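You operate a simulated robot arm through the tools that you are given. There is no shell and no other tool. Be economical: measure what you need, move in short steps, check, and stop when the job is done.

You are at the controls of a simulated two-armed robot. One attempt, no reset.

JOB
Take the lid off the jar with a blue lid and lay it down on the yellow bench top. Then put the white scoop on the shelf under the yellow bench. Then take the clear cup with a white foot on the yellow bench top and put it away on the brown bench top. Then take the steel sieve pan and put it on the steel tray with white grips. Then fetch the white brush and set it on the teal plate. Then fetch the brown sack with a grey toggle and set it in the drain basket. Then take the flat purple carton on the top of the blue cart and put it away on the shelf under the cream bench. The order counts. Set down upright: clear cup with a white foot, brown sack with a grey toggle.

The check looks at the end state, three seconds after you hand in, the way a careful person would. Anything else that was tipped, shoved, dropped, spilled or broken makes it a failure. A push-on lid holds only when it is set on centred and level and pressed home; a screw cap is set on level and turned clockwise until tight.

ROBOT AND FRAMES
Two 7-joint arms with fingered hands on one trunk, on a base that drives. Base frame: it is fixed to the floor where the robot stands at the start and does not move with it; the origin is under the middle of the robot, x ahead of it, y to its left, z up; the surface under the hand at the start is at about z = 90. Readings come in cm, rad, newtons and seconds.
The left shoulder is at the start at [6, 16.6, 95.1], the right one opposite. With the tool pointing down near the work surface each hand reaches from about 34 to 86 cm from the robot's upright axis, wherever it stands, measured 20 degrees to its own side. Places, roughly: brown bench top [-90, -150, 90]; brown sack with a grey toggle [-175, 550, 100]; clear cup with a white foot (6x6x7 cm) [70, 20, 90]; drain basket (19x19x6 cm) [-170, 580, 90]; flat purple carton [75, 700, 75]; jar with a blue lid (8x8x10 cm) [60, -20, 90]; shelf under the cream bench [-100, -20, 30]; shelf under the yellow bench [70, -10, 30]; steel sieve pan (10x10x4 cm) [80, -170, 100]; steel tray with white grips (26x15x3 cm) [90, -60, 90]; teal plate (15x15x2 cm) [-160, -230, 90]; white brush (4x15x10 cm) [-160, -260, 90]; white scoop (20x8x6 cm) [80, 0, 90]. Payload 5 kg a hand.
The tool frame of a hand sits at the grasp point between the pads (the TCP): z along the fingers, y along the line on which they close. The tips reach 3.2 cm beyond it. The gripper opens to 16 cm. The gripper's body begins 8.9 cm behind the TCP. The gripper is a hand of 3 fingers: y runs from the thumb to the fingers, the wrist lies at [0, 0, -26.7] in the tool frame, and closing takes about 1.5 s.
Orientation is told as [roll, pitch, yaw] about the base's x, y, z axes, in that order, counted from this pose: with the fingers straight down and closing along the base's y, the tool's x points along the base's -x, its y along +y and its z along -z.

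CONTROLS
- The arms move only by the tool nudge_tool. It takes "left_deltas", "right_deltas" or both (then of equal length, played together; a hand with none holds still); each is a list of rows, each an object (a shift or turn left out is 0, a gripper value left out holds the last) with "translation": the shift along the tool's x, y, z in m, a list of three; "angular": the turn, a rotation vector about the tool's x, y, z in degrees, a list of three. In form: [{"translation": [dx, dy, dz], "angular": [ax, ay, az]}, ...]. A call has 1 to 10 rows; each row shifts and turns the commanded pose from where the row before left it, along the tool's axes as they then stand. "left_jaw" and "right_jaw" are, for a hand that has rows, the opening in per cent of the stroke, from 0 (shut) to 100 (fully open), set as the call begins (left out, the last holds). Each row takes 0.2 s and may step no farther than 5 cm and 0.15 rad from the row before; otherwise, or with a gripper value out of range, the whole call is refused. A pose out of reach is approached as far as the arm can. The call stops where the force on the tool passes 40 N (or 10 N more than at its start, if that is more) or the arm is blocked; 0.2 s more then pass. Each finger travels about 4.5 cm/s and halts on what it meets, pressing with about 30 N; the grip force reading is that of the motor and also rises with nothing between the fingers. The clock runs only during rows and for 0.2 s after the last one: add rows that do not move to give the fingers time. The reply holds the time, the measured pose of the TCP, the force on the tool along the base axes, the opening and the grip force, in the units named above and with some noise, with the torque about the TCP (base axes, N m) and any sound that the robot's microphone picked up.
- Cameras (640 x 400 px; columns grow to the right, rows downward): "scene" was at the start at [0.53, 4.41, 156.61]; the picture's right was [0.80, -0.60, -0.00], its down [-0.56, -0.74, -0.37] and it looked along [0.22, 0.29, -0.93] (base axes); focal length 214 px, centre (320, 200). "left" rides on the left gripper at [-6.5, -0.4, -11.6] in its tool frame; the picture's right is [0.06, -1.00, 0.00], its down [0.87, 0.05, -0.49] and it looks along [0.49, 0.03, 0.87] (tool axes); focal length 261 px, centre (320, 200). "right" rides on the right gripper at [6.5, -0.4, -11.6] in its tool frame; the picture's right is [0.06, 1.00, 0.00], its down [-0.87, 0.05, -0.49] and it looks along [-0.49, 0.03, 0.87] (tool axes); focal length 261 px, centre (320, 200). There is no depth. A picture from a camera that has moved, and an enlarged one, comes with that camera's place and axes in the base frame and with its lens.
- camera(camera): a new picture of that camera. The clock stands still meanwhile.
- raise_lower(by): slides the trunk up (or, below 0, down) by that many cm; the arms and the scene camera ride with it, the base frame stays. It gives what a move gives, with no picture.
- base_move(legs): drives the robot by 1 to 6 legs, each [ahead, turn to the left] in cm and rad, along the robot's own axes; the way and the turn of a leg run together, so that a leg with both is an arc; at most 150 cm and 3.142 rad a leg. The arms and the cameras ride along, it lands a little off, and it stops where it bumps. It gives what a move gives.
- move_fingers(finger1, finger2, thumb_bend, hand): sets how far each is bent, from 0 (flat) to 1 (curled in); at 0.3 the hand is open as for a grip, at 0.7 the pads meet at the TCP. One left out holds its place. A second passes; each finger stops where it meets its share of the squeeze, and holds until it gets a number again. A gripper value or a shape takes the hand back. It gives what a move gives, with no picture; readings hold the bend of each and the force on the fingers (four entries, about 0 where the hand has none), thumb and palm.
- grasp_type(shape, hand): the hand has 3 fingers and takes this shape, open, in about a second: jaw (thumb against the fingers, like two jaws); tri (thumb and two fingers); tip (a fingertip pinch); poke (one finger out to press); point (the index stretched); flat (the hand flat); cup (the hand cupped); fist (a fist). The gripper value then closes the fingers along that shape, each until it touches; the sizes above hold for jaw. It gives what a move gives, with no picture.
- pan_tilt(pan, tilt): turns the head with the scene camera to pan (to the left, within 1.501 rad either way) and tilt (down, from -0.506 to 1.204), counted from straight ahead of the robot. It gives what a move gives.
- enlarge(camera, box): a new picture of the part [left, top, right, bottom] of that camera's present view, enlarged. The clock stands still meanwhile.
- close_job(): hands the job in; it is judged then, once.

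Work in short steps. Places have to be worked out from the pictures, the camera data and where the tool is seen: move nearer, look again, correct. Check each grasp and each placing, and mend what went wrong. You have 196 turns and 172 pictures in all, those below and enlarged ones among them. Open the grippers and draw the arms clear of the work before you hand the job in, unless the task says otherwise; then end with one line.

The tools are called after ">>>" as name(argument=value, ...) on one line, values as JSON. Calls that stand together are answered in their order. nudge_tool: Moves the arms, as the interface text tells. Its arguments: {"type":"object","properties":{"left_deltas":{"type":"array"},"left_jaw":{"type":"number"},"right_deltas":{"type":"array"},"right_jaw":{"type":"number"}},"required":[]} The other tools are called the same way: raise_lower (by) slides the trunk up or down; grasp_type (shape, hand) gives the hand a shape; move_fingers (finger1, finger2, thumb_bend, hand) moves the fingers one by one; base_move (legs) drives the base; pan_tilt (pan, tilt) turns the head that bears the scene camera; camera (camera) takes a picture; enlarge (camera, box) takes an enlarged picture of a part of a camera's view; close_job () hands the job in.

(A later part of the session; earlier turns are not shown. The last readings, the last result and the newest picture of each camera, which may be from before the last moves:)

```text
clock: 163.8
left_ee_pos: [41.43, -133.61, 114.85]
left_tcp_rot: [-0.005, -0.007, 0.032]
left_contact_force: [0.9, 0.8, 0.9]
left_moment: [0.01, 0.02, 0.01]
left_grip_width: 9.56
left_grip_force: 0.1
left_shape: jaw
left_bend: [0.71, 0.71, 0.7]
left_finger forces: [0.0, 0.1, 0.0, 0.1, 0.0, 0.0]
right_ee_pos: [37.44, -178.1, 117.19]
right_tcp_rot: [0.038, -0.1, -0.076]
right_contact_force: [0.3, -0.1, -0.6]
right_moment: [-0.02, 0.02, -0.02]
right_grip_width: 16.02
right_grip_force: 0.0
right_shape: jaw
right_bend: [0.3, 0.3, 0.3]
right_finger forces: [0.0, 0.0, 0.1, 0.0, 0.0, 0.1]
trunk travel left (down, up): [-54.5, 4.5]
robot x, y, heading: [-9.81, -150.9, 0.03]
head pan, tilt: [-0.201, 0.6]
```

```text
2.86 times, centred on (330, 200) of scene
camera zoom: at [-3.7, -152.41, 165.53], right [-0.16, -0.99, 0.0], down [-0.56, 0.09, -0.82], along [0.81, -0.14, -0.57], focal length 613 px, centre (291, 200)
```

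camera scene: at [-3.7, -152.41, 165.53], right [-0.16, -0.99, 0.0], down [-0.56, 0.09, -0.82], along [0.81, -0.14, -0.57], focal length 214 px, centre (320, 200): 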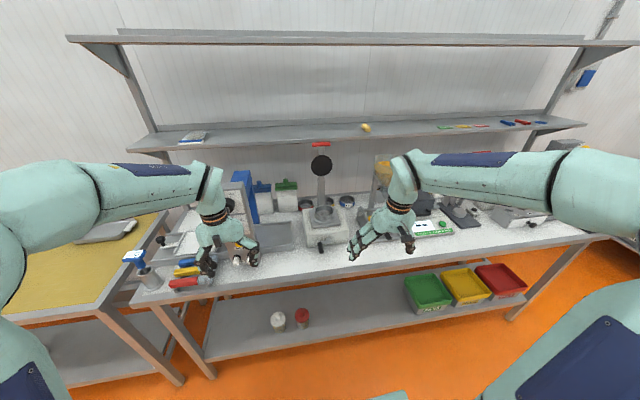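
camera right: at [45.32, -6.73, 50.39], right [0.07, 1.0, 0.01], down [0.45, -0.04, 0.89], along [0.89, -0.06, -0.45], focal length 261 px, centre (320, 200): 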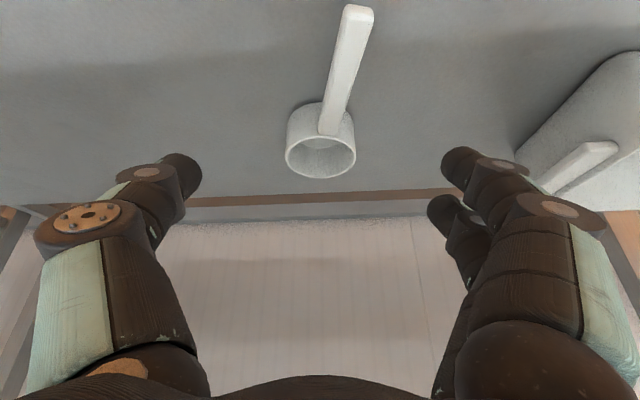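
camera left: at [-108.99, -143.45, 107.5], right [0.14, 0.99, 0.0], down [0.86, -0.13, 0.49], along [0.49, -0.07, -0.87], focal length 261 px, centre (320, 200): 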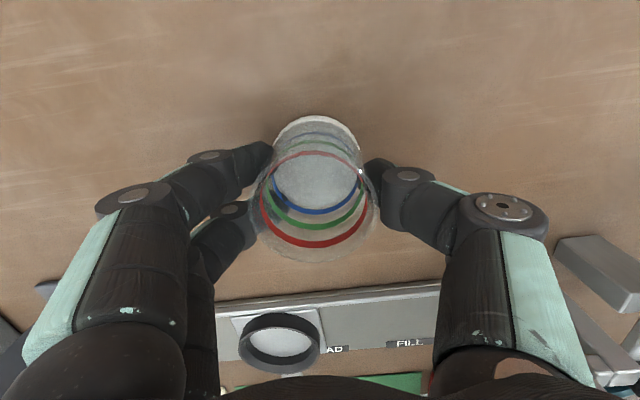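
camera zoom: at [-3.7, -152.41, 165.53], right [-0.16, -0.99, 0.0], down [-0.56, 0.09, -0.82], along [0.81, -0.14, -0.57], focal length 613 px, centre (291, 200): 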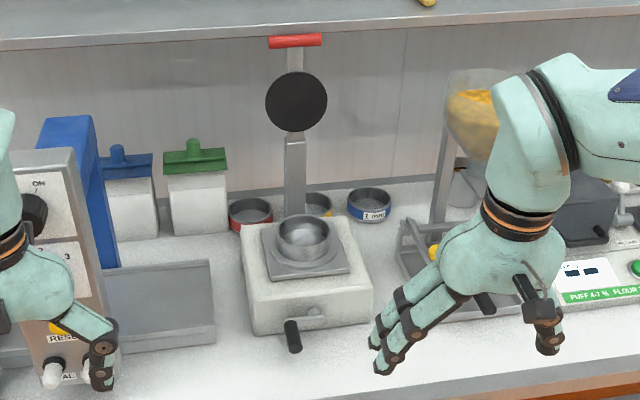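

The steel pan sits on the machine's plate at about [75,-168.5], rim z≈104. I retract the left arm, level the right hand, and drive 14 cm closer.

>>> nudge_tool(left_deltas=[{"translation": [0.045, 0.01, -0.02]}, {"translation": [0.045, 0.01, -0.02]}, {"translation": [0.045, 0.01, -0.02]}, {}], right_deltas=[{"angular": [2.3, 5.7, -3]}, {"translation": [0, 0, -0.03]}, {}, {}])

>>> base_move(legs=[[14, 0]])

>>> camera(camera="right")

>>> enlarge(camera="scene", box=[220, 150, 420, 310])

```text
refused: row 1 steps farther than a row can; nothing moved
```

```text
clock: 164.8
left_ee_pos: [45.82, -133.79, 114.83]
left_tcp_rot: [-0.011, 0.012, 0.035]
left_contact_force: [-15.8, 0.1, 5.2]
left_moment: [0.07, -2.59, -0.02]
left_grip_width: 9.6
left_grip_force: 0.1
left_shape: jaw
left_bend: [0.71, 0.71, 0.7]
left_finger forces: [0.1, 0.0, 0.0, 0.0, 0.0, 0.1]
right_ee_pos: [42.63, -177.94, 117.16]
right_tcp_rot: [0.041, -0.1, -0.072]
right_contact_force: [-0.2, 0.2, -0.3]
right_moment: [0.01, 0.04, 0.02]
right_grip_width: 15.98
right_grip_force: 0.0
right_shape: jaw
right_bend: [0.3, 0.3, 0.3]
right_finger forces: [0.1, 0.0, 0.0, 0.1, 0.0, 0.0]
trunk travel left (down, up): [-54.5, 4.5]
robot x, y, heading: [-3.9, -150.53, 0.039]
head pan, tilt: [-0.201, 0.6]
stopped in leg 1: the force on the tool passed its limit at 225 N (the readings are from after the stop); the commanded pose is now the measured one
```

```text
72 pictures are left
camera right: at [34.99, -178.2, 128.13], right [0.01, 1.0, 0.03], down [0.82, -0.02, 0.58], along [0.58, 0.02, -0.82], focal length 261 px, centre (320, 200)
```

right: 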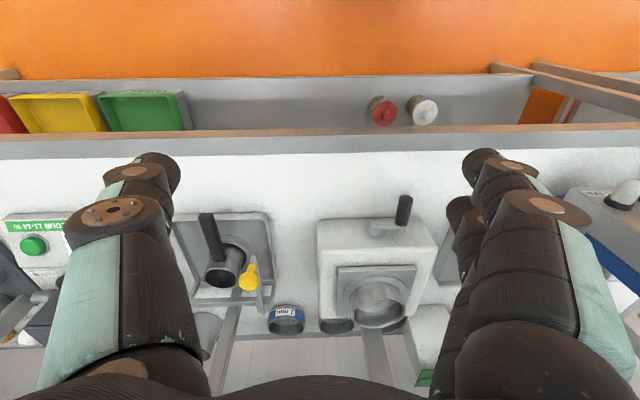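

```text
2.50 times, centred on (320, 230) of scene
camera zoom: at [1.41, -152.36, 165.53], right [-0.16, -0.99, 0.0], down [-0.56, 0.09, -0.83], along [0.81, -0.13, -0.56], focal length 536 px, centre (320, 125)
```

zoom: 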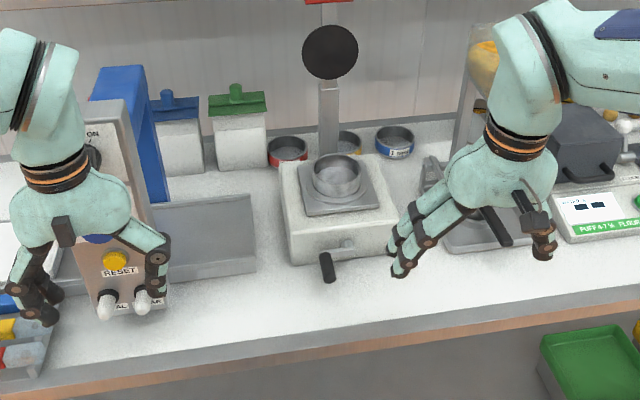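

The arm row was refused and the base drive bumped the left hand into the control box. I back off at once and check the box.

>>> base_move(legs=[[-6, 0]])

>>> enlarge(camera="scene", box=[120, 140, 320, 300])

```text
clock: 165.8
left_ee_pos: [39.7, -134.05, 114.96]
left_tcp_rot: [-0.009, 0.008, 0.036]
left_contact_force: [-1.0, 0.6, 0.9]
left_moment: [0.01, -0.06, 0.01]
left_grip_width: 9.59
left_grip_force: 0.0
left_shape: jaw
left_bend: [0.71, 0.71, 0.7]
left_finger forces: [0.1, 0.1, 0.0, 0.0, 0.0, 0.0]
right_ee_pos: [36.41, -178.0, 117.32]
right_tcp_rot: [0.04, -0.101, -0.071]
right_contact_force: [-0.6, -0.9, -0.1]
right_moment: [0.02, -0.06, -0.01]
right_grip_width: 16.0
right_grip_force: 0.0
right_shape: jaw
right_bend: [0.3, 0.3, 0.3]
right_finger forces: [0.1, 0.0, 0.1, 0.0, 0.1, 0.0]
trunk travel left (down, up): [-54.5, 4.5]
robot x, y, heading: [-10.66, -151.04, 0.035]
head pan, tilt: [-0.201, 0.6]
```

```text
2.50 times, centred on (220, 220) of scene
camera zoom: at [-4.81, -152.47, 165.55], right [-0.17, -0.99, 0.0], down [-0.56, 0.09, -0.83], along [0.81, -0.14, -0.56], focal length 536 px, centre (570, 150)
```

zoom: 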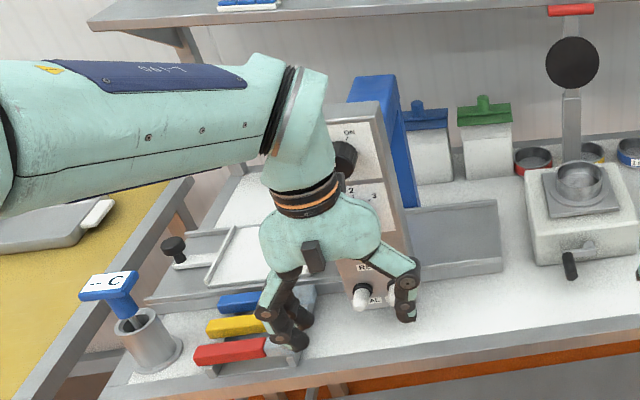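

Nothing visibly moved. Retract the left hand with smaller rows and level the right hand.

>>> nudge_tool(left_deltas=[{"translation": [0.045, 0, 0]}, {"translation": [0.045, 0, 0]}, {"translation": [0.045, 0, 0]}, {"translation": [0, 0.02, -0.04]}, {"translation": [0, 0.02, -0.04]}, {}], right_deltas=[{"angular": [2.3, 5.7, -3]}, {"translation": [0, 0, -0.03]}, {}, {}, {}, {}])

```text
clock: 167.2
left_ee_pos: [26.43, -130.19, 122.74]
left_tcp_rot: [-0.01, 0.01, 0.035]
left_contact_force: [-0.3, -0.7, 0.5]
left_moment: [0.03, 0.04, -0.02]
left_grip_width: 9.59
left_grip_force: 0.1
left_shape: jaw
left_bend: [0.71, 0.71, 0.7]
left_finger forces: [0.0, 0.0, 0.0, 0.0, 0.0, 0.1]
right_ee_pos: [36.64, -177.99, 120.09]
right_tcp_rot: [-0.004, 0.0, -0.019]
right_contact_force: [0.8, -0.1, 0.0]
right_moment: [0.03, -0.01, 0.03]
right_grip_width: 15.98
right_grip_force: 0.2
right_shape: jaw
right_bend: [0.3, 0.3, 0.3]
right_finger forces: [0.0, 0.0, 0.0, 0.0, 0.0, 0.1]
trunk travel left (down, up): [-54.5, 4.5]
robot x, y, heading: [-10.44, -151.05, 0.036]
head pan, tilt: [-0.201, 0.6]
```

>>> base_move(legs=[[15, 0]])

>>> camera(camera="right")

```text
clock: 168.6
left_ee_pos: [41.64, -129.67, 122.69]
left_tcp_rot: [-0.011, 0.014, 0.035]
left_contact_force: [-0.1, 0.2, 0.2]
left_moment: [0.04, 0.04, 0.02]
left_grip_width: 9.6
left_grip_force: 0.1
left_shape: jaw
left_bend: [0.71, 0.71, 0.7]
left_finger forces: [0.0, 0.0, 0.0, 0.0, 0.0, 0.0]
right_ee_pos: [51.88, -177.29, 120.08]
right_tcp_rot: [-0.004, 0.0, -0.021]
right_contact_force: [-0.1, -0.1, -0.8]
right_moment: [-0.03, 0.04, 0.02]
right_grip_width: 15.98
right_grip_force: 0.0
right_shape: jaw
right_bend: [0.3, 0.3, 0.3]
right_finger forces: [0.0, 0.0, 0.1, 0.1, 0.2, 0.0]
trunk travel left (down, up): [-54.5, 4.5]
robot x, y, heading: [4.92, -150.47, 0.033]
head pan, tilt: [-0.201, 0.6]
```

```text
69 pictures are left
camera right: at [45.45, -177.63, 131.65], right [-0.04, 1.0, 0.0], down [0.87, 0.04, 0.49], along [0.49, 0.02, -0.87], focal length 261 px, centre (320, 200)
```

right: 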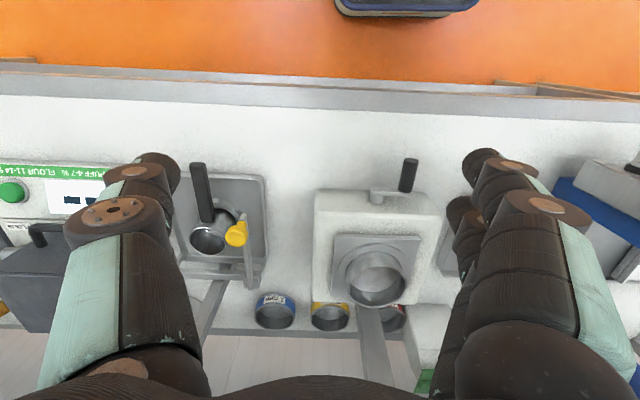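

Pan centre [74.3,-168]. I move above it at z=120, then lower to 109.

>>> nudge_tool(right_deltas=[{"translation": [-0.0375, 0.0155, 0]}, {"translation": [-0.0375, 0.0155, 0]}, {"translation": [-0.0375, 0.0155, 0]}, {"translation": [-0.0375, 0.0155, 0]}, {"translation": [-0.0375, 0.0155, 0]}, {"translation": [-0.0375, 0.0155, 0]}, {"translation": [0, 0, 0.04]}, {"translation": [0, 0, 0.04]}, {"translation": [0, 0, 0.02]}, {}])

>>> camera(camera="right")

>>> enlarge(camera="scene", box=[260, 150, 400, 270])

```text
clock: 170.8
left_ee_pos: [41.58, -129.73, 122.65]
left_tcp_rot: [-0.01, 0.009, 0.035]
left_contact_force: [0.9, 0.1, 0.0]
left_moment: [-0.03, -0.02, 0.0]
left_grip_width: 9.63
left_grip_force: 0.1
left_shape: jaw
left_bend: [0.71, 0.71, 0.7]
left_finger forces: [0.0, 0.1, 0.1, 0.1, 0.0, 0.1]
right_ee_pos: [74.72, -168.63, 109.98]
right_tcp_rot: [-0.005, 0.0, -0.019]
right_contact_force: [0.1, 0.8, 0.0]
right_moment: [0.0, 0.0, -0.02]
right_grip_width: 15.99
right_grip_force: 0.1
right_shape: jaw
right_bend: [0.3, 0.3, 0.3]
right_finger forces: [0.1, 0.1, 0.1, 0.1, 0.1, 0.1]
trunk travel left (down, up): [-54.5, 4.5]
robot x, y, heading: [4.9, -150.22, 0.039]
head pan, tilt: [-0.201, 0.6]
```

```text
68 pictures are left
camera right: at [68.2, -168.88, 121.59], right [-0.04, 1.0, 0.0], down [0.87, 0.04, 0.49], along [0.49, 0.02, -0.87], focal length 261 px, centre (320, 200)
```

right: 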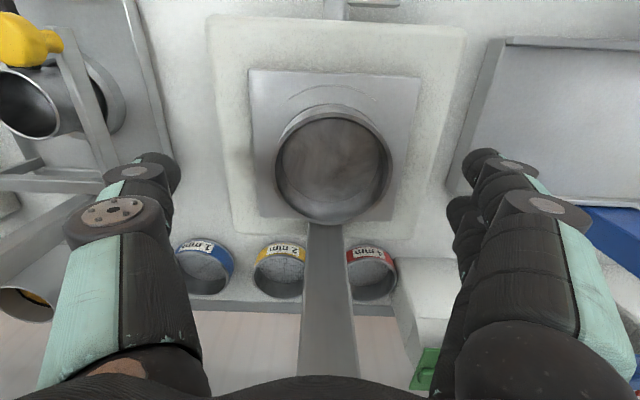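

```text
3.33 times, centred on (330, 210) of scene
camera zoom: at [10.59, -151.88, 165.54], right [-0.16, -0.99, 0.0], down [-0.56, 0.09, -0.82], along [0.81, -0.14, -0.57], focal length 715 px, centre (287, 167)
```

zoom: 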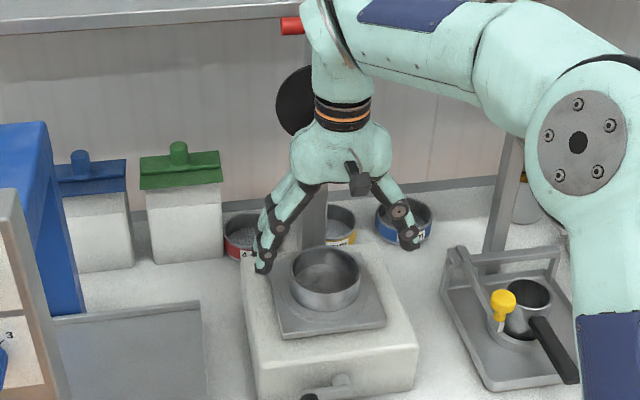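

I shift +1 cm y, +0.4 x, and lower 5.6 cm carefully.

>>> nudge_tool(right_deltas=[{"translation": [-0.004, 0.01, 0.02]}, {"translation": [0, 0, 0.02]}, {"translation": [0, 0, 0.008]}, {"translation": [0, 0, 0.008]}, {}])

>>> camera(camera="right")

```text
clock: 171.9
left_ee_pos: [41.5, -129.72, 122.72]
left_tcp_rot: [-0.011, 0.011, 0.034]
left_contact_force: [-0.1, -0.7, -0.1]
left_moment: [0.01, 0.0, 0.02]
left_grip_width: 9.62
left_grip_force: 0.0
left_shape: jaw
left_bend: [0.71, 0.71, 0.7]
left_finger forces: [0.0, 0.1, 0.1, 0.0, 0.0, 0.0]
right_ee_pos: [74.92, -167.69, 104.21]
right_tcp_rot: [-0.004, 0.001, -0.02]
right_contact_force: [-0.3, 0.4, 0.1]
right_moment: [0.0, 0.0, 0.03]
right_grip_width: 15.97
right_grip_force: 0.0
right_shape: jaw
right_bend: [0.3, 0.3, 0.3]
right_finger forces: [0.1, 0.0, 0.0, 0.1, 0.0, 0.0]
trunk travel left (down, up): [-54.5, 4.5]
robot x, y, heading: [4.39, -150.68, 0.04]
head pan, tilt: [-0.201, 0.6]
```

```text
66 pictures are left
camera right: at [68.32, -167.96, 115.94], right [-0.04, 1.0, 0.0], down [0.87, 0.04, 0.49], along [0.49, 0.02, -0.87], focal length 261 px, centre (320, 200)
```

right: 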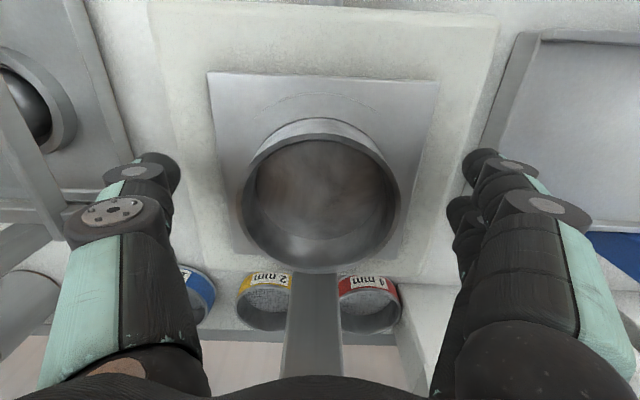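

Re-evaluating both views: rim z≈102, radius ≈5, centre [76.8,-167.5]. I shift +1.8 cm x and lower to ~102.3 in small steps.

>>> nudge_tool(right_deltas=[{"translation": [-0.018, 0.002, 0]}, {"translation": [0, 0, 0.007]}, {"translation": [0, 0, 0.006]}, {"translation": [0, 0, 0.005]}, {}])

>>> camera(camera="right")

```text
clock: 173.2
left_ee_pos: [41.5, -129.75, 122.71]
left_tcp_rot: [-0.011, 0.012, 0.034]
left_contact_force: [-0.1, 0.3, -0.3]
left_moment: [0.01, 0.0, 0.02]
left_grip_width: 9.61
left_grip_force: 0.0
left_shape: jaw
left_bend: [0.71, 0.71, 0.7]
left_finger forces: [0.0, 0.0, 0.1, 0.1, 0.0, 0.1]
right_ee_pos: [76.71, -167.38, 102.64]
right_tcp_rot: [-0.002, -0.001, -0.019]
right_contact_force: [0.8, -1.4, 0.2]
right_moment: [-0.01, -0.02, 0.0]
right_grip_width: 15.96
right_grip_force: 0.0
right_shape: jaw
right_bend: [0.3, 0.3, 0.3]
right_finger forces: [0.0, 0.0, 0.0, 0.0, 0.0, 0.0]
trunk travel left (down, up): [-54.5, 4.5]
robot x, y, heading: [4.96, -150.04, 0.037]
head pan, tilt: [-0.201, 0.6]
```

```text
65 pictures are left
camera right: at [70.21, -167.69, 114.3], right [-0.04, 1.0, 0.0], down [0.87, 0.04, 0.49], along [0.49, 0.02, -0.87], focal length 261 px, centre (320, 200)
```

right: 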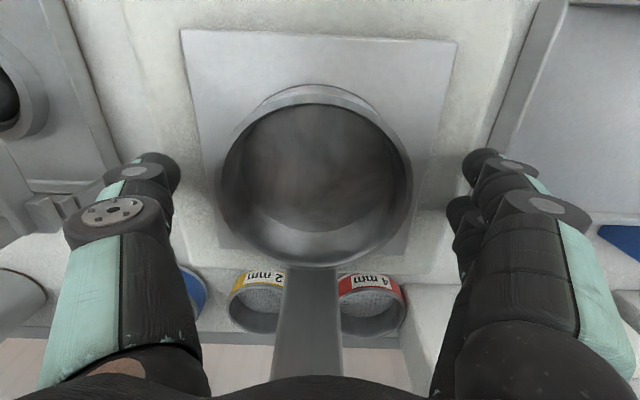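

Centred. Lower 3 mm and close on the pan.

>>> nudge_tool(right_deltas=[{"translation": [0, 0, 0.004]}, {}])

>>> nudge_tool(right_deltas=[{}, {}, {}, {}, {}, {}, {}, {}], right_jaw=35)

>>> camera(camera="right")

```text
clock: 173.8
left_ee_pos: [41.42, -129.72, 122.75]
left_tcp_rot: [-0.009, 0.01, 0.035]
left_contact_force: [0.5, 0.4, 0.0]
left_moment: [0.0, 0.03, -0.03]
left_grip_width: 9.6
left_grip_force: 0.1
left_shape: jaw
left_bend: [0.71, 0.71, 0.7]
left_finger forces: [0.0, 0.0, 0.0, 0.1, 0.0, 0.0]
right_ee_pos: [76.78, -167.25, 102.29]
right_tcp_rot: [-0.004, 0.0, -0.018]
right_contact_force: [-0.8, -0.8, -0.4]
right_moment: [-0.01, 0.02, -0.03]
right_grip_width: 16.0
right_grip_force: 0.1
right_shape: jaw
right_bend: [0.3, 0.3, 0.3]
right_finger forces: [0.1, 0.0, 0.0, 0.0, 0.0, 0.0]
trunk travel left (down, up): [-54.5, 4.5]
robot x, y, heading: [4.82, -150.33, 0.036]
head pan, tilt: [-0.201, 0.6]
```

```text
clock: 175.6
left_ee_pos: [41.54, -129.68, 122.71]
left_tcp_rot: [-0.01, 0.01, 0.036]
left_contact_force: [0.5, 0.2, -0.2]
left_moment: [0.01, 0.0, 0.02]
left_grip_width: 9.63
left_grip_force: 0.1
left_shape: jaw
left_bend: [0.71, 0.71, 0.7]
left_finger forces: [0.0, 0.0, 0.0, 0.1, 0.0, 0.1]
right_ee_pos: [76.69, -167.46, 102.23]
right_tcp_rot: [-0.004, -0.002, -0.02]
right_contact_force: [0.8, -3.3, 3.7]
right_moment: [-0.52, -0.01, 0.02]
right_grip_width: 12.37
right_grip_force: 30.3
right_shape: jaw
right_bend: [0.62, 0.61, 0.57]
right_finger forces: [12.4, 12.3, 0.0, 0.1, 28.2, 0.0]
trunk travel left (down, up): [-54.5, 4.5]
robot x, y, heading: [4.71, -150.22, 0.037]
head pan, tilt: [-0.201, 0.6]
```

```text
64 pictures are left
camera right: at [70.2, -167.7, 113.92], right [-0.04, 1.0, 0.0], down [0.87, 0.04, 0.49], along [0.49, 0.02, -0.87], focal length 261 px, centre (320, 200)
```

right: 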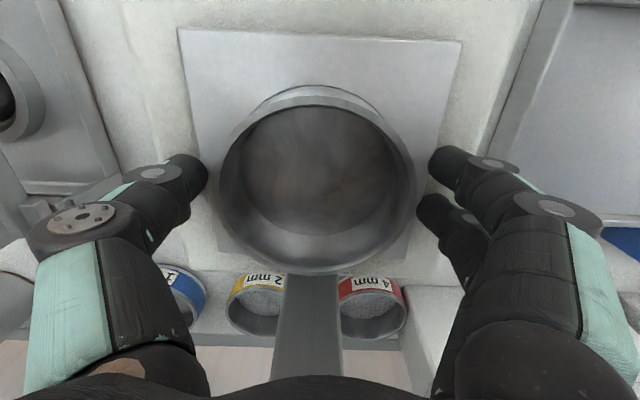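

Fingers stopped at a 12.4 cm reading with force; I enlarge to see what they touch.

>>> enlarge(camera="right", box=[140, 60, 500, 290])

>>> enlarge(camera="scene", box=[285, 180, 385, 260])

```text
1.74 times, centred on (320, 175) of right
camera zoom: at [70.2, -167.7, 113.92], right [-0.04, 1.0, 0.0], down [0.87, 0.04, 0.49], along [0.49, 0.02, -0.87], focal length 453 px, centre (320, 244)
```

zoom: 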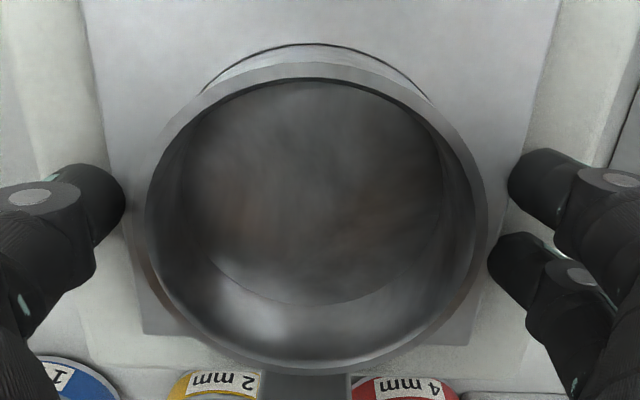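

```text
5.00 times, centred on (335, 220) of scene
camera zoom: at [10.54, -151.94, 165.54], right [-0.16, -0.99, 0.0], down [-0.56, 0.09, -0.83], along [0.81, -0.14, -0.56], focal length 1072 px, centre (245, 100)
```

zoom: 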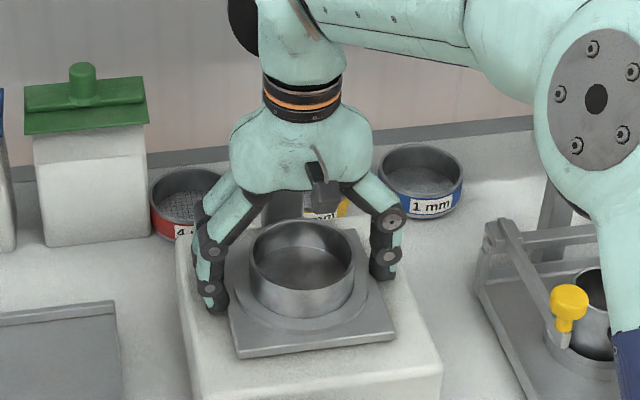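

The tips hit the sides of the square plate beneath. I open, rise 1.8 cm so tips clear the plate, shift −0.8 cm x, and close on the pan.

>>> nudge_tool(right_deltas=[{}, {}, {}, {}], right_jaw=85)

>>> nudge_tool(right_deltas=[{"translation": [0, 0, -0.018]}, {"translation": [0.008, 0, 0]}, {}])

>>> nudge_tool(right_deltas=[{}, {}, {}, {}, {}, {}, {}, {}], right_jaw=35)

>>> enlarge(camera="right", box=[140, 60, 500, 290])

```text
clock: 176.6
left_ee_pos: [41.52, -129.74, 122.63]
left_tcp_rot: [-0.011, 0.011, 0.035]
left_contact_force: [0.3, -0.3, 0.7]
left_moment: [0.03, 0.02, 0.02]
left_grip_width: 9.59
left_grip_force: 0.0
left_shape: jaw
left_bend: [0.71, 0.71, 0.7]
left_finger forces: [0.0, 0.0, 0.0, 0.0, 0.0, 0.1]
right_ee_pos: [76.61, -167.24, 102.22]
right_tcp_rot: [-0.003, 0.0, -0.019]
right_contact_force: [0.2, 0.0, -0.7]
right_moment: [-0.04, 0.01, 0.01]
right_grip_width: 13.58
right_grip_force: 0.1
right_shape: jaw
right_bend: [0.54, 0.54, 0.5]
right_finger forces: [0.0, 0.0, 0.0, 0.0, 0.3, 0.0]
trunk travel left (down, up): [-54.5, 4.5]
robot x, y, heading: [4.44, -150.32, 0.036]
head pan, tilt: [-0.201, 0.6]
```

```text
clock: 177.3
left_ee_pos: [41.61, -129.7, 122.74]
left_tcp_rot: [-0.011, 0.01, 0.035]
left_contact_force: [0.5, 0.9, -0.3]
left_moment: [0.01, 0.02, -0.01]
left_grip_width: 9.62
left_grip_force: 0.1
left_shape: jaw
left_bend: [0.71, 0.71, 0.7]
left_finger forces: [0.1, 0.1, 0.0, 0.0, 0.1, 0.1]
right_ee_pos: [75.99, -167.14, 104.11]
right_tcp_rot: [-0.002, 0.001, -0.018]
right_contact_force: [-0.5, -0.6, 0.4]
right_moment: [0.0, 0.03, -0.01]
right_grip_width: 13.59
right_grip_force: 0.0
right_shape: jaw
right_bend: [0.54, 0.54, 0.5]
right_finger forces: [0.0, 0.0, 0.1, 0.1, 0.0, 0.1]
trunk travel left (down, up): [-54.5, 4.5]
robot x, y, heading: [4.76, -150.32, 0.038]
head pan, tilt: [-0.201, 0.6]
```

```text
clock: 179.2
left_ee_pos: [41.49, -129.7, 122.72]
left_tcp_rot: [-0.011, 0.011, 0.034]
left_contact_force: [-0.2, -0.1, 0.2]
left_moment: [0.0, -0.02, -0.02]
left_grip_width: 9.61
left_grip_force: 0.0
left_shape: jaw
left_bend: [0.71, 0.71, 0.7]
left_finger forces: [0.0, 0.1, 0.0, 0.1, 0.0, 0.1]
right_ee_pos: [76.02, -167.2, 104.06]
right_tcp_rot: [-0.005, 0.0, -0.019]
right_contact_force: [-0.2, 0.7, -1.2]
right_moment: [-0.02, 0.01, 0.01]
right_grip_width: 7.78
right_grip_force: 30.0
right_shape: jaw
right_bend: [0.73, 0.73, 0.7]
right_finger forces: [13.5, 13.4, 0.0, 0.0, 26.5, 0.0]
trunk travel left (down, up): [-54.5, 4.5]
robot x, y, heading: [4.83, -150.17, 0.032]
head pan, tilt: [-0.201, 0.6]
```

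```text
1.74 times, centred on (320, 175) of right
camera zoom: at [69.47, -167.55, 115.7], right [-0.04, 1.0, 0.0], down [0.87, 0.04, 0.49], along [0.49, 0.02, -0.87], focal length 453 px, centre (320, 244)
```

zoom: 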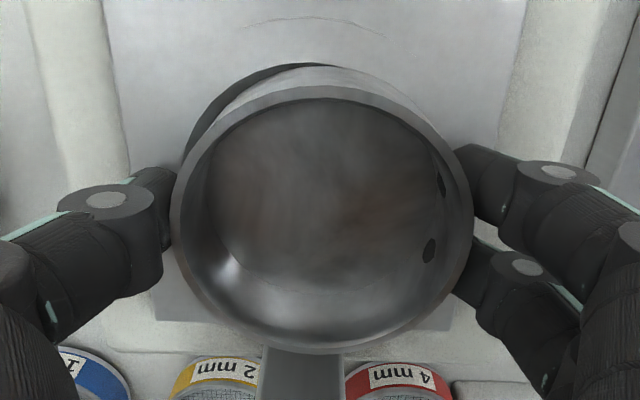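

Pan gripped (13/13/26 N). I lift it straight up 14 cm.

>>> nudge_tool(right_deltas=[{"translation": [0, 0, -0.01]}, {"translation": [0, 0, -0.03]}, {"translation": [0.02, 0, -0.035]}, {"translation": [0.02, 0, -0.035]}, {"translation": [0.03, 0, -0.03]}, {}])

>>> camera(camera="scene")

```text
clock: 180.6
left_ee_pos: [41.84, -129.68, 122.64]
left_tcp_rot: [-0.011, 0.012, 0.034]
left_contact_force: [0.8, 0.5, -1.2]
left_moment: [0.01, 0.0, -0.01]
left_grip_width: 9.6
left_grip_force: 0.1
left_shape: jaw
left_bend: [0.71, 0.71, 0.7]
left_finger forces: [0.0, 0.1, 0.0, 0.1, 0.0, 0.0]
right_ee_pos: [69.05, -167.29, 118.2]
right_tcp_rot: [-0.003, 0.001, -0.019]
right_contact_force: [0.2, 0.1, -1.4]
right_moment: [-0.02, 0.05, 0.05]
right_grip_width: 7.8
right_grip_force: 29.5
right_shape: jaw
right_bend: [0.73, 0.73, 0.7]
right_finger forces: [13.5, 13.8, 0.0, 0.0, 26.3, 0.0]
trunk travel left (down, up): [-54.5, 4.5]
robot x, y, heading: [4.81, -150.17, 0.034]
head pan, tilt: [-0.201, 0.6]
```

```text
60 pictures are left
camera scene: at [10.7, -151.91, 165.53], right [-0.16, -0.99, 0.0], down [-0.56, 0.09, -0.82], along [0.81, -0.14, -0.57], focal length 214 px, centre (320, 200)
```

scene: 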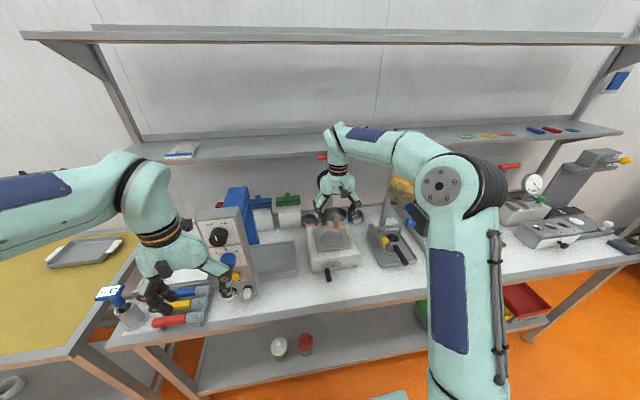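

Pan is held. I retract the arm 19 cm, then drive round to the yellow bench near the tray.

>>> nudge_tool(right_deltas=[{"translation": [0.038, 0, -0.005]}, {"translation": [0.038, 0, -0.005]}, {"translation": [0.038, 0, 0]}, {"translation": [0.038, 0, 0]}, {"translation": [0.038, 0, 0]}, {}])

```text
clock: 181.9
left_ee_pos: [41.57, -129.63, 122.66]
left_tcp_rot: [-0.011, 0.012, 0.035]
left_contact_force: [0.4, 0.8, -0.3]
left_moment: [-0.02, 0.03, 0.0]
left_grip_width: 9.61
left_grip_force: 0.0
left_shape: jaw
left_bend: [0.71, 0.71, 0.7]
left_finger forces: [0.0, 0.0, 0.1, 0.1, 0.0, 0.1]
right_ee_pos: [50.25, -166.87, 119.22]
right_tcp_rot: [-0.003, 0.0, -0.019]
right_contact_force: [0.2, 1.5, -1.2]
right_moment: [0.0, 0.02, 0.0]
right_grip_width: 7.79
right_grip_force: 29.7
right_shape: jaw
right_bend: [0.73, 0.73, 0.7]
right_finger forces: [13.7, 13.8, 0.0, 0.0, 26.0, 0.0]
trunk travel left (down, up): [-54.5, 4.5]
robot x, y, heading: [4.87, -149.97, 0.039]
head pan, tilt: [-0.201, 0.6]
```

>>> base_move(legs=[[-20, 0], [0, 1.532], [109, 0], [0, -1.571]])

>>> pan_tilt(pan=-0.15, tilt=0.65)

>>> camera(camera="scene")

```text
clock: 196.4
left_ee_pos: [27.69, -28.84, 122.69]
left_tcp_rot: [-0.01, 0.01, -0.066]
left_contact_force: [0.1, 0.3, -0.5]
left_moment: [0.01, 0.03, 0.03]
left_grip_width: 9.6
left_grip_force: 0.1
left_shape: jaw
left_bend: [0.71, 0.71, 0.7]
left_finger forces: [0.0, 0.1, 0.1, 0.0, 0.0, 0.0]
right_ee_pos: [32.17, -66.76, 119.13]
right_tcp_rot: [-0.003, 0.001, -0.121]
right_contact_force: [0.4, 0.0, -0.1]
right_moment: [-0.02, 0.0, 0.03]
right_grip_width: 7.75
right_grip_force: 29.9
right_shape: jaw
right_bend: [0.73, 0.73, 0.7]
right_finger forces: [13.2, 13.8, 0.0, 0.0, 25.2, 0.0]
trunk travel left (down, up): [-54.5, 4.5]
robot x, y, heading: [-10.98, -45.22, -0.067]
head pan, tilt: [-0.201, 0.6]
```

```text
clock: 197.0
left_ee_pos: [27.57, -28.94, 122.72]
left_tcp_rot: [-0.009, 0.01, -0.067]
left_contact_force: [-0.4, 0.0, 0.0]
left_moment: [0.02, -0.02, 0.04]
left_grip_width: 9.6
left_grip_force: 0.1
left_shape: jaw
left_bend: [0.71, 0.71, 0.7]
left_finger forces: [0.0, 0.0, 0.0, 0.0, 0.1, 0.0]
right_ee_pos: [32.34, -66.71, 119.17]
right_tcp_rot: [-0.002, 0.0, -0.121]
right_contact_force: [0.0, 0.6, -0.9]
right_moment: [0.0, 0.01, -0.03]
right_grip_width: 7.75
right_grip_force: 30.6
right_shape: jaw
right_bend: [0.73, 0.73, 0.7]
right_finger forces: [13.3, 13.8, 0.1, 0.0, 25.1, 0.0]
trunk travel left (down, up): [-54.5, 4.5]
robot x, y, heading: [-11.27, -45.27, -0.069]
head pan, tilt: [-0.15, 0.649]
```

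```text
59 pictures are left
camera scene: at [-5.48, -47.32, 165.11], right [-0.22, -0.98, 0.0], down [-0.59, 0.13, -0.8], along [0.78, -0.17, -0.6], focal length 214 px, centre (320, 200)
```

scene: 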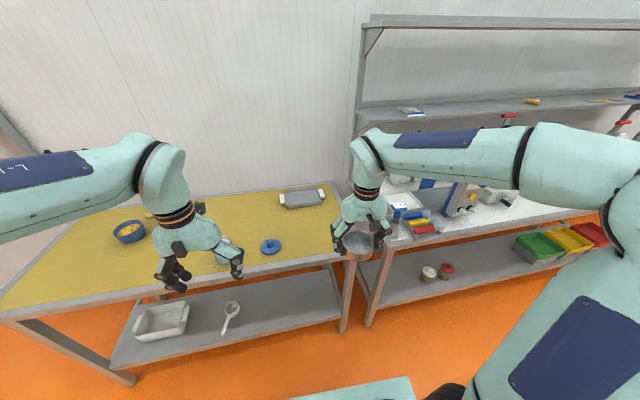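

Tray centre about [94,-58.5]. I square up and drive ahead to x≈11.

>>> base_move(legs=[[0, 0.072], [22.5, 0]])

>>> camera(camera="right")

```text
clock: 199.2
left_ee_pos: [48.88, -26.07, 122.71]
left_tcp_rot: [-0.011, 0.012, 0.005]
left_contact_force: [1.3, 0.0, -1.2]
left_moment: [-0.03, 0.09, 0.01]
left_grip_width: 9.6
left_grip_force: 0.1
left_shape: jaw
left_bend: [0.71, 0.71, 0.7]
left_finger forces: [0.1, 0.1, 0.0, 0.0, 0.0, 0.0]
right_ee_pos: [56.23, -63.47, 119.05]
right_tcp_rot: [-0.003, 0.0, -0.048]
right_contact_force: [0.2, -1.0, -2.2]
right_moment: [0.0, 0.06, -0.04]
right_grip_width: 7.73
right_grip_force: 29.8
right_shape: jaw
right_bend: [0.73, 0.73, 0.7]
right_finger forces: [13.1, 13.9, 0.1, 0.0, 25.3, 0.0]
trunk travel left (down, up): [-54.5, 4.5]
robot x, y, heading: [11.2, -45.35, 0.006]
head pan, tilt: [-0.15, 0.649]
```

```text
58 pictures are left
camera right: at [49.62, -63.57, 130.69], right [-0.01, 1.0, 0.0], down [0.87, 0.01, 0.49], along [0.49, 0.0, -0.87], focal length 261 px, centre (320, 200)
```

right: 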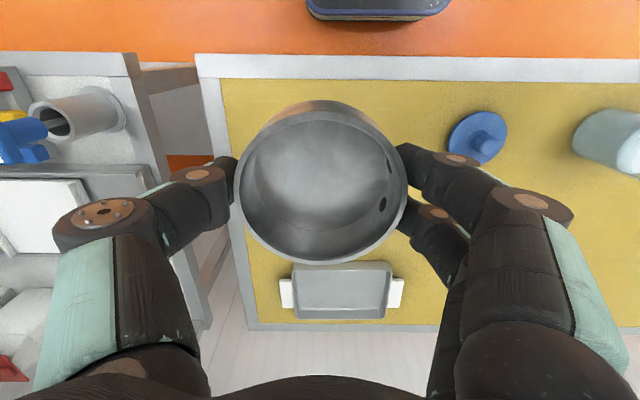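

Tray centre [93,-58.8]. I extend over it.

>>> nudge_tool(right_deltas=[{"translation": [-0.0406, 0.0072, 0]}, {"translation": [-0.0406, 0.0072, 0]}, {"translation": [-0.0406, 0.0072, 0]}, {"translation": [-0.0406, 0.0072, 0]}, {"translation": [-0.0406, 0.0072, 0]}, {"translation": [-0.0406, 0.0072, 0]}, {"translation": [-0.0406, 0.0072, 0]}, {"translation": [-0.0406, 0.0072, 0]}, {"translation": [-0.0406, 0.0072, 0]}, {}])

>>> camera(camera="right")

>>> enlarge(camera="scene", box=[220, 120, 400, 260])

```text
clock: 201.4
left_ee_pos: [48.89, -25.96, 122.73]
left_tcp_rot: [-0.009, 0.012, 0.003]
left_contact_force: [0.0, -0.5, -0.1]
left_moment: [-0.02, -0.01, -0.02]
left_grip_width: 9.6
left_grip_force: 0.0
left_shape: jaw
left_bend: [0.71, 0.71, 0.7]
left_finger forces: [0.0, 0.0, 0.0, 0.0, 0.0, 0.0]
right_ee_pos: [86.56, -59.45, 119.23]
right_tcp_rot: [-0.003, 0.0, -0.049]
right_contact_force: [-0.2, 0.4, -1.1]
right_moment: [-0.06, 0.05, 0.01]
right_grip_width: 7.72
right_grip_force: 30.0
right_shape: jaw
right_bend: [0.73, 0.73, 0.7]
right_finger forces: [13.7, 14.3, 0.0, 0.0, 26.1, 0.1]
right hand out of reach, approached as far as the arm can: row 8, 9
trunk travel left (down, up): [-54.5, 4.5]
robot x, y, heading: [11.21, -45.36, 0.005]
head pan, tilt: [-0.15, 0.649]
```

```text
57 pictures are left
camera right: at [80.05, -59.59, 130.72], right [-0.01, 1.0, 0.0], down [0.87, 0.01, 0.49], along [0.49, 0.0, -0.87], focal length 261 px, centre (320, 200)
```

right: 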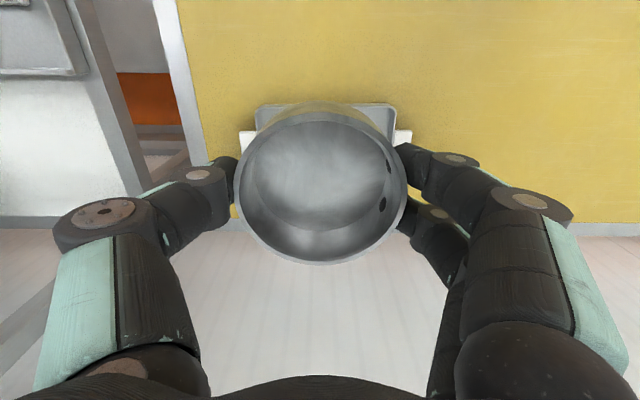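

```text
2.86 times, centred on (310, 190) of scene
camera zoom: at [17.09, -46.76, 165.1], right [-0.15, -0.99, 0.0], down [-0.6, 0.09, -0.8], along [0.79, -0.12, -0.61], focal length 613 px, centre (349, 229)
```

zoom: 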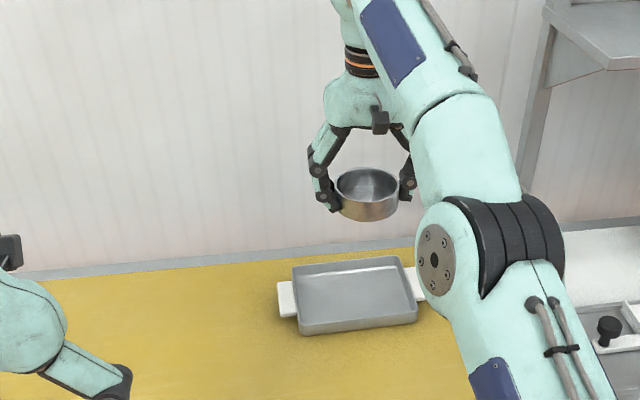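

Out of reach at that height; lower is nearer to shoulder level. I lower 13 cm first, then extend 7 cm.

>>> nudge_tool(right_deltas=[{"translation": [0, 0, 0.043]}, {"translation": [0, 0, 0.043]}, {"translation": [0, 0, 0.043]}, {"translation": [-0.035, 0.003, 0]}, {"translation": [-0.035, 0.003, 0]}, {}])

>>> camera(camera="right")

```text
clock: 202.8
left_ee_pos: [48.81, -26.04, 122.76]
left_tcp_rot: [-0.011, 0.011, 0.003]
left_contact_force: [0.6, -0.4, 0.2]
left_moment: [0.01, 0.02, -0.01]
left_grip_width: 9.58
left_grip_force: 0.1
left_shape: jaw
left_bend: [0.71, 0.71, 0.7]
left_finger forces: [0.0, 0.0, 0.0, 0.0, 0.0, 0.1]
right_ee_pos: [90.37, -58.95, 106.01]
right_tcp_rot: [-0.003, 0.0, -0.048]
right_contact_force: [0.1, 0.7, -0.8]
right_moment: [-0.05, 0.07, -0.02]
right_grip_width: 7.66
right_grip_force: 29.8
right_shape: jaw
right_bend: [0.73, 0.73, 0.7]
right_finger forces: [13.1, 14.1, 0.0, 0.1, 25.3, 0.0]
right hand out of reach, approached as far as the arm can: row 5
trunk travel left (down, up): [-54.5, 4.5]
robot x, y, heading: [11.26, -45.45, 0.005]
head pan, tilt: [-0.15, 0.649]
```

```text
55 pictures are left
camera right: at [83.97, -59.15, 117.76], right [-0.01, 1.0, 0.0], down [0.87, 0.01, 0.49], along [0.49, 0.0, -0.87], focal length 261 px, centre (320, 200)
```

right: 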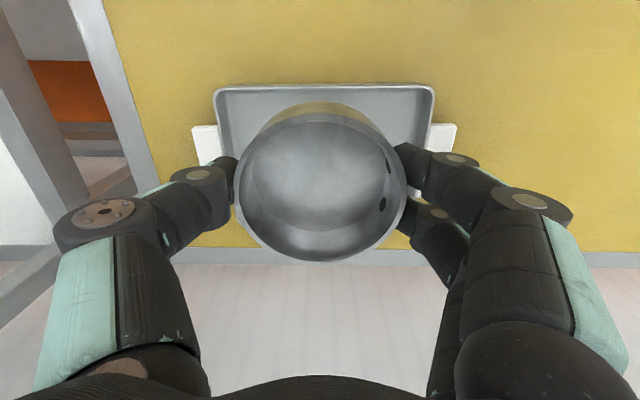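

Need about 2 cm more; I drive ahead 2 cm (the base front is still clear).

>>> base_move(legs=[[2.2, 0]])

>>> nudge_tool(right_deltas=[{"translation": [0, 0, 0.03]}, {"translation": [0, 0, 0.02]}, {}])

>>> camera(camera="right")

```text
clock: 203.6
left_ee_pos: [51.06, -26.02, 122.64]
left_tcp_rot: [-0.011, 0.013, 0.001]
left_contact_force: [0.6, 0.7, 0.1]
left_moment: [0.01, 0.08, 0.05]
left_grip_width: 9.61
left_grip_force: 0.0
left_shape: jaw
left_bend: [0.71, 0.71, 0.7]
left_finger forces: [0.0, 0.0, 0.0, 0.0, 0.0, 0.1]
right_ee_pos: [92.77, -59.14, 106.12]
right_tcp_rot: [-0.003, 0.002, -0.05]
right_contact_force: [1.3, -1.0, -1.7]
right_moment: [-0.03, 0.08, 0.02]
right_grip_width: 7.68
right_grip_force: 29.8
right_shape: jaw
right_bend: [0.73, 0.73, 0.7]
right_finger forces: [13.1, 13.9, 0.1, 0.1, 25.3, 0.1]
trunk travel left (down, up): [-54.5, 4.5]
robot x, y, heading: [13.65, -45.96, 0.002]
head pan, tilt: [-0.15, 0.649]
```

```text
clock: 204.4
left_ee_pos: [50.78, -26.2, 122.56]
left_tcp_rot: [-0.009, 0.012, 0.006]
left_contact_force: [-0.5, -0.4, -0.3]
left_moment: [-0.01, 0.01, 0.01]
left_grip_width: 9.6
left_grip_force: 0.1
left_shape: jaw
left_bend: [0.71, 0.71, 0.7]
left_finger forces: [0.1, 0.0, 0.0, 0.0, 0.0, 0.1]
right_ee_pos: [92.63, -58.92, 101.06]
right_tcp_rot: [-0.004, 0.0, -0.052]
right_contact_force: [0.1, 0.4, -0.3]
right_moment: [0.01, 0.03, 0.04]
right_grip_width: 7.68
right_grip_force: 30.2
right_shape: jaw
right_bend: [0.73, 0.73, 0.7]
right_finger forces: [12.9, 14.1, 0.0, 0.1, 25.1, 0.0]
trunk travel left (down, up): [-54.5, 4.5]
robot x, y, heading: [13.02, -45.6, 0.003]
head pan, tilt: [-0.15, 0.649]
```

```text
54 pictures are left
camera right: at [86.01, -59.06, 112.72], right [-0.01, 1.0, 0.0], down [0.87, 0.01, 0.49], along [0.49, 0.0, -0.87], focal length 261 px, centre (320, 200)
```

right: 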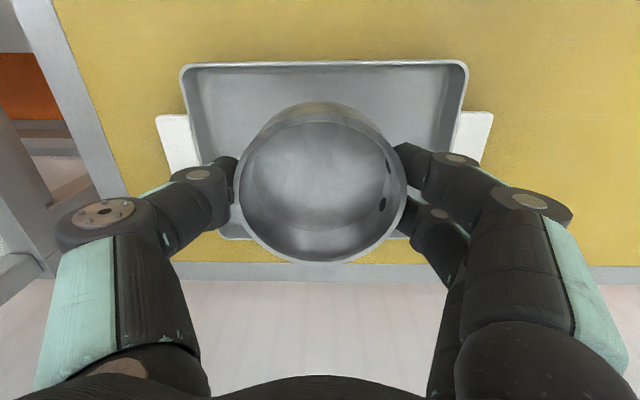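

The pan is within the tray outline. Lower until contact.

>>> nudge_tool(right_deltas=[{"translation": [-0.005, 0, 0.015]}, {"translation": [0, 0, 0.015]}, {"translation": [0, 0, 0.005]}, {"translation": [0, 0, 0.004]}, {"translation": [0, 0, 0.003]}, {"translation": [0, 0, 0.003]}, {"translation": [0, 0, 0.002]}, {"translation": [0, 0, 0.002]}])

```text
clock: 206.2
left_ee_pos: [50.91, -26.04, 122.65]
left_tcp_rot: [-0.011, 0.01, 0.003]
left_contact_force: [-1.0, 0.1, -0.2]
left_moment: [0.0, 0.0, 0.01]
left_grip_width: 9.6
left_grip_force: 0.1
left_shape: jaw
left_bend: [0.71, 0.71, 0.7]
left_finger forces: [0.0, 0.1, 0.0, 0.0, 0.0, 0.0]
right_ee_pos: [93.11, -59.35, 96.27]
right_tcp_rot: [-0.003, 0.001, -0.051]
right_contact_force: [1.2, 0.2, -1.2]
right_moment: [0.03, 0.0, -0.01]
right_grip_width: 7.71
right_grip_force: 30.0
right_shape: jaw
right_bend: [0.73, 0.73, 0.7]
right_finger forces: [13.1, 14.1, 0.0, 0.0, 25.1, 0.0]
trunk travel left (down, up): [-54.5, 4.5]
robot x, y, heading: [13.16, -45.38, 0.002]
head pan, tilt: [-0.15, 0.649]
```

>>> nudge_tool(right_deltas=[{"translation": [0, 0, 0.003]}, {"translation": [0, 0, 0.002]}, {"translation": [0, 0, 0.002]}, {"translation": [0, 0, 0.002]}, {"translation": [0, 0, 0.002]}, {"translation": [0, 0, 0.002]}, {"translation": [0, 0, 0.002]}])

>>> camera(camera="right")

```text
clock: 207.8
left_ee_pos: [50.88, -25.98, 122.66]
left_tcp_rot: [-0.011, 0.012, 0.003]
left_contact_force: [-0.2, 0.1, 0.3]
left_moment: [-0.01, 0.01, 0.0]
left_grip_width: 9.59
left_grip_force: 0.2
left_shape: jaw
left_bend: [0.71, 0.71, 0.7]
left_finger forces: [0.0, 0.0, 0.1, 0.1, 0.0, 0.0]
right_ee_pos: [93.02, -59.22, 94.65]
right_tcp_rot: [-0.002, -0.001, -0.051]
right_contact_force: [-0.3, -0.1, -1.0]
right_moment: [0.03, -0.01, -0.03]
right_grip_width: 7.65
right_grip_force: 29.6
right_shape: jaw
right_bend: [0.73, 0.73, 0.7]
right_finger forces: [13.1, 14.0, 0.1, 0.0, 25.1, 0.1]
trunk travel left (down, up): [-54.5, 4.5]
robot x, y, heading: [13.44, -45.68, 0.007]
head pan, tilt: [-0.15, 0.649]
```

```text
53 pictures are left
camera right: at [86.53, -59.28, 106.38], right [-0.01, 1.0, 0.0], down [0.87, 0.01, 0.49], along [0.49, 0.0, -0.87], focal length 261 px, centre (320, 200)
```

right: 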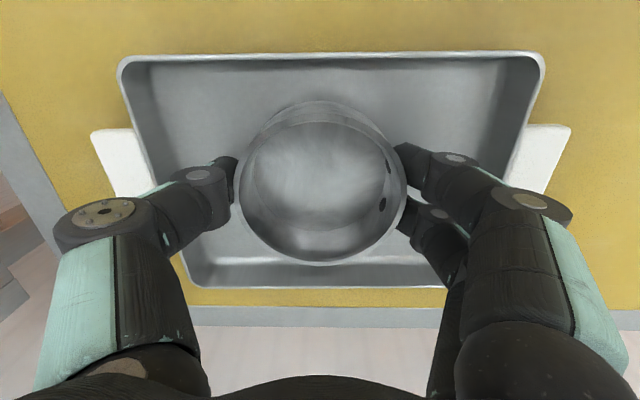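

>>> nudge_tool(right_deltas=[{"translation": [0, 0, 0.002]}, {"translation": [0, 0, 0.002]}, {"translation": [0, 0, 0.002]}, {"translation": [0, 0, 0.002]}, {"translation": [0, 0, 0.002]}])

```text
clock: 209.0
left_ee_pos: [50.73, -26.01, 122.76]
left_tcp_rot: [-0.011, 0.009, 0.003]
left_contact_force: [0.7, -0.6, -0.4]
left_moment: [-0.01, 0.03, 0.01]
left_grip_width: 9.59
left_grip_force: 0.0
left_shape: jaw
left_bend: [0.71, 0.71, 0.7]
left_finger forces: [0.0, 0.0, 0.1, 0.1, 0.0, 0.0]
right_ee_pos: [93.07, -59.18, 94.3]
right_tcp_rot: [-0.002, -0.007, -0.05]
right_contact_force: [-1.0, 2.0, 24.0]
right_moment: [0.1, -0.03, 0.0]
right_grip_width: 7.66
right_grip_force: 30.4
right_shape: jaw
right_bend: [0.73, 0.73, 0.7]
right_finger forces: [16.0, 16.4, 0.0, 0.0, 27.9, 0.0]
trunk travel left (down, up): [-54.5, 4.5]
robot x, y, heading: [13.63, -45.46, 0.003]
head pan, tilt: [-0.15, 0.649]
```

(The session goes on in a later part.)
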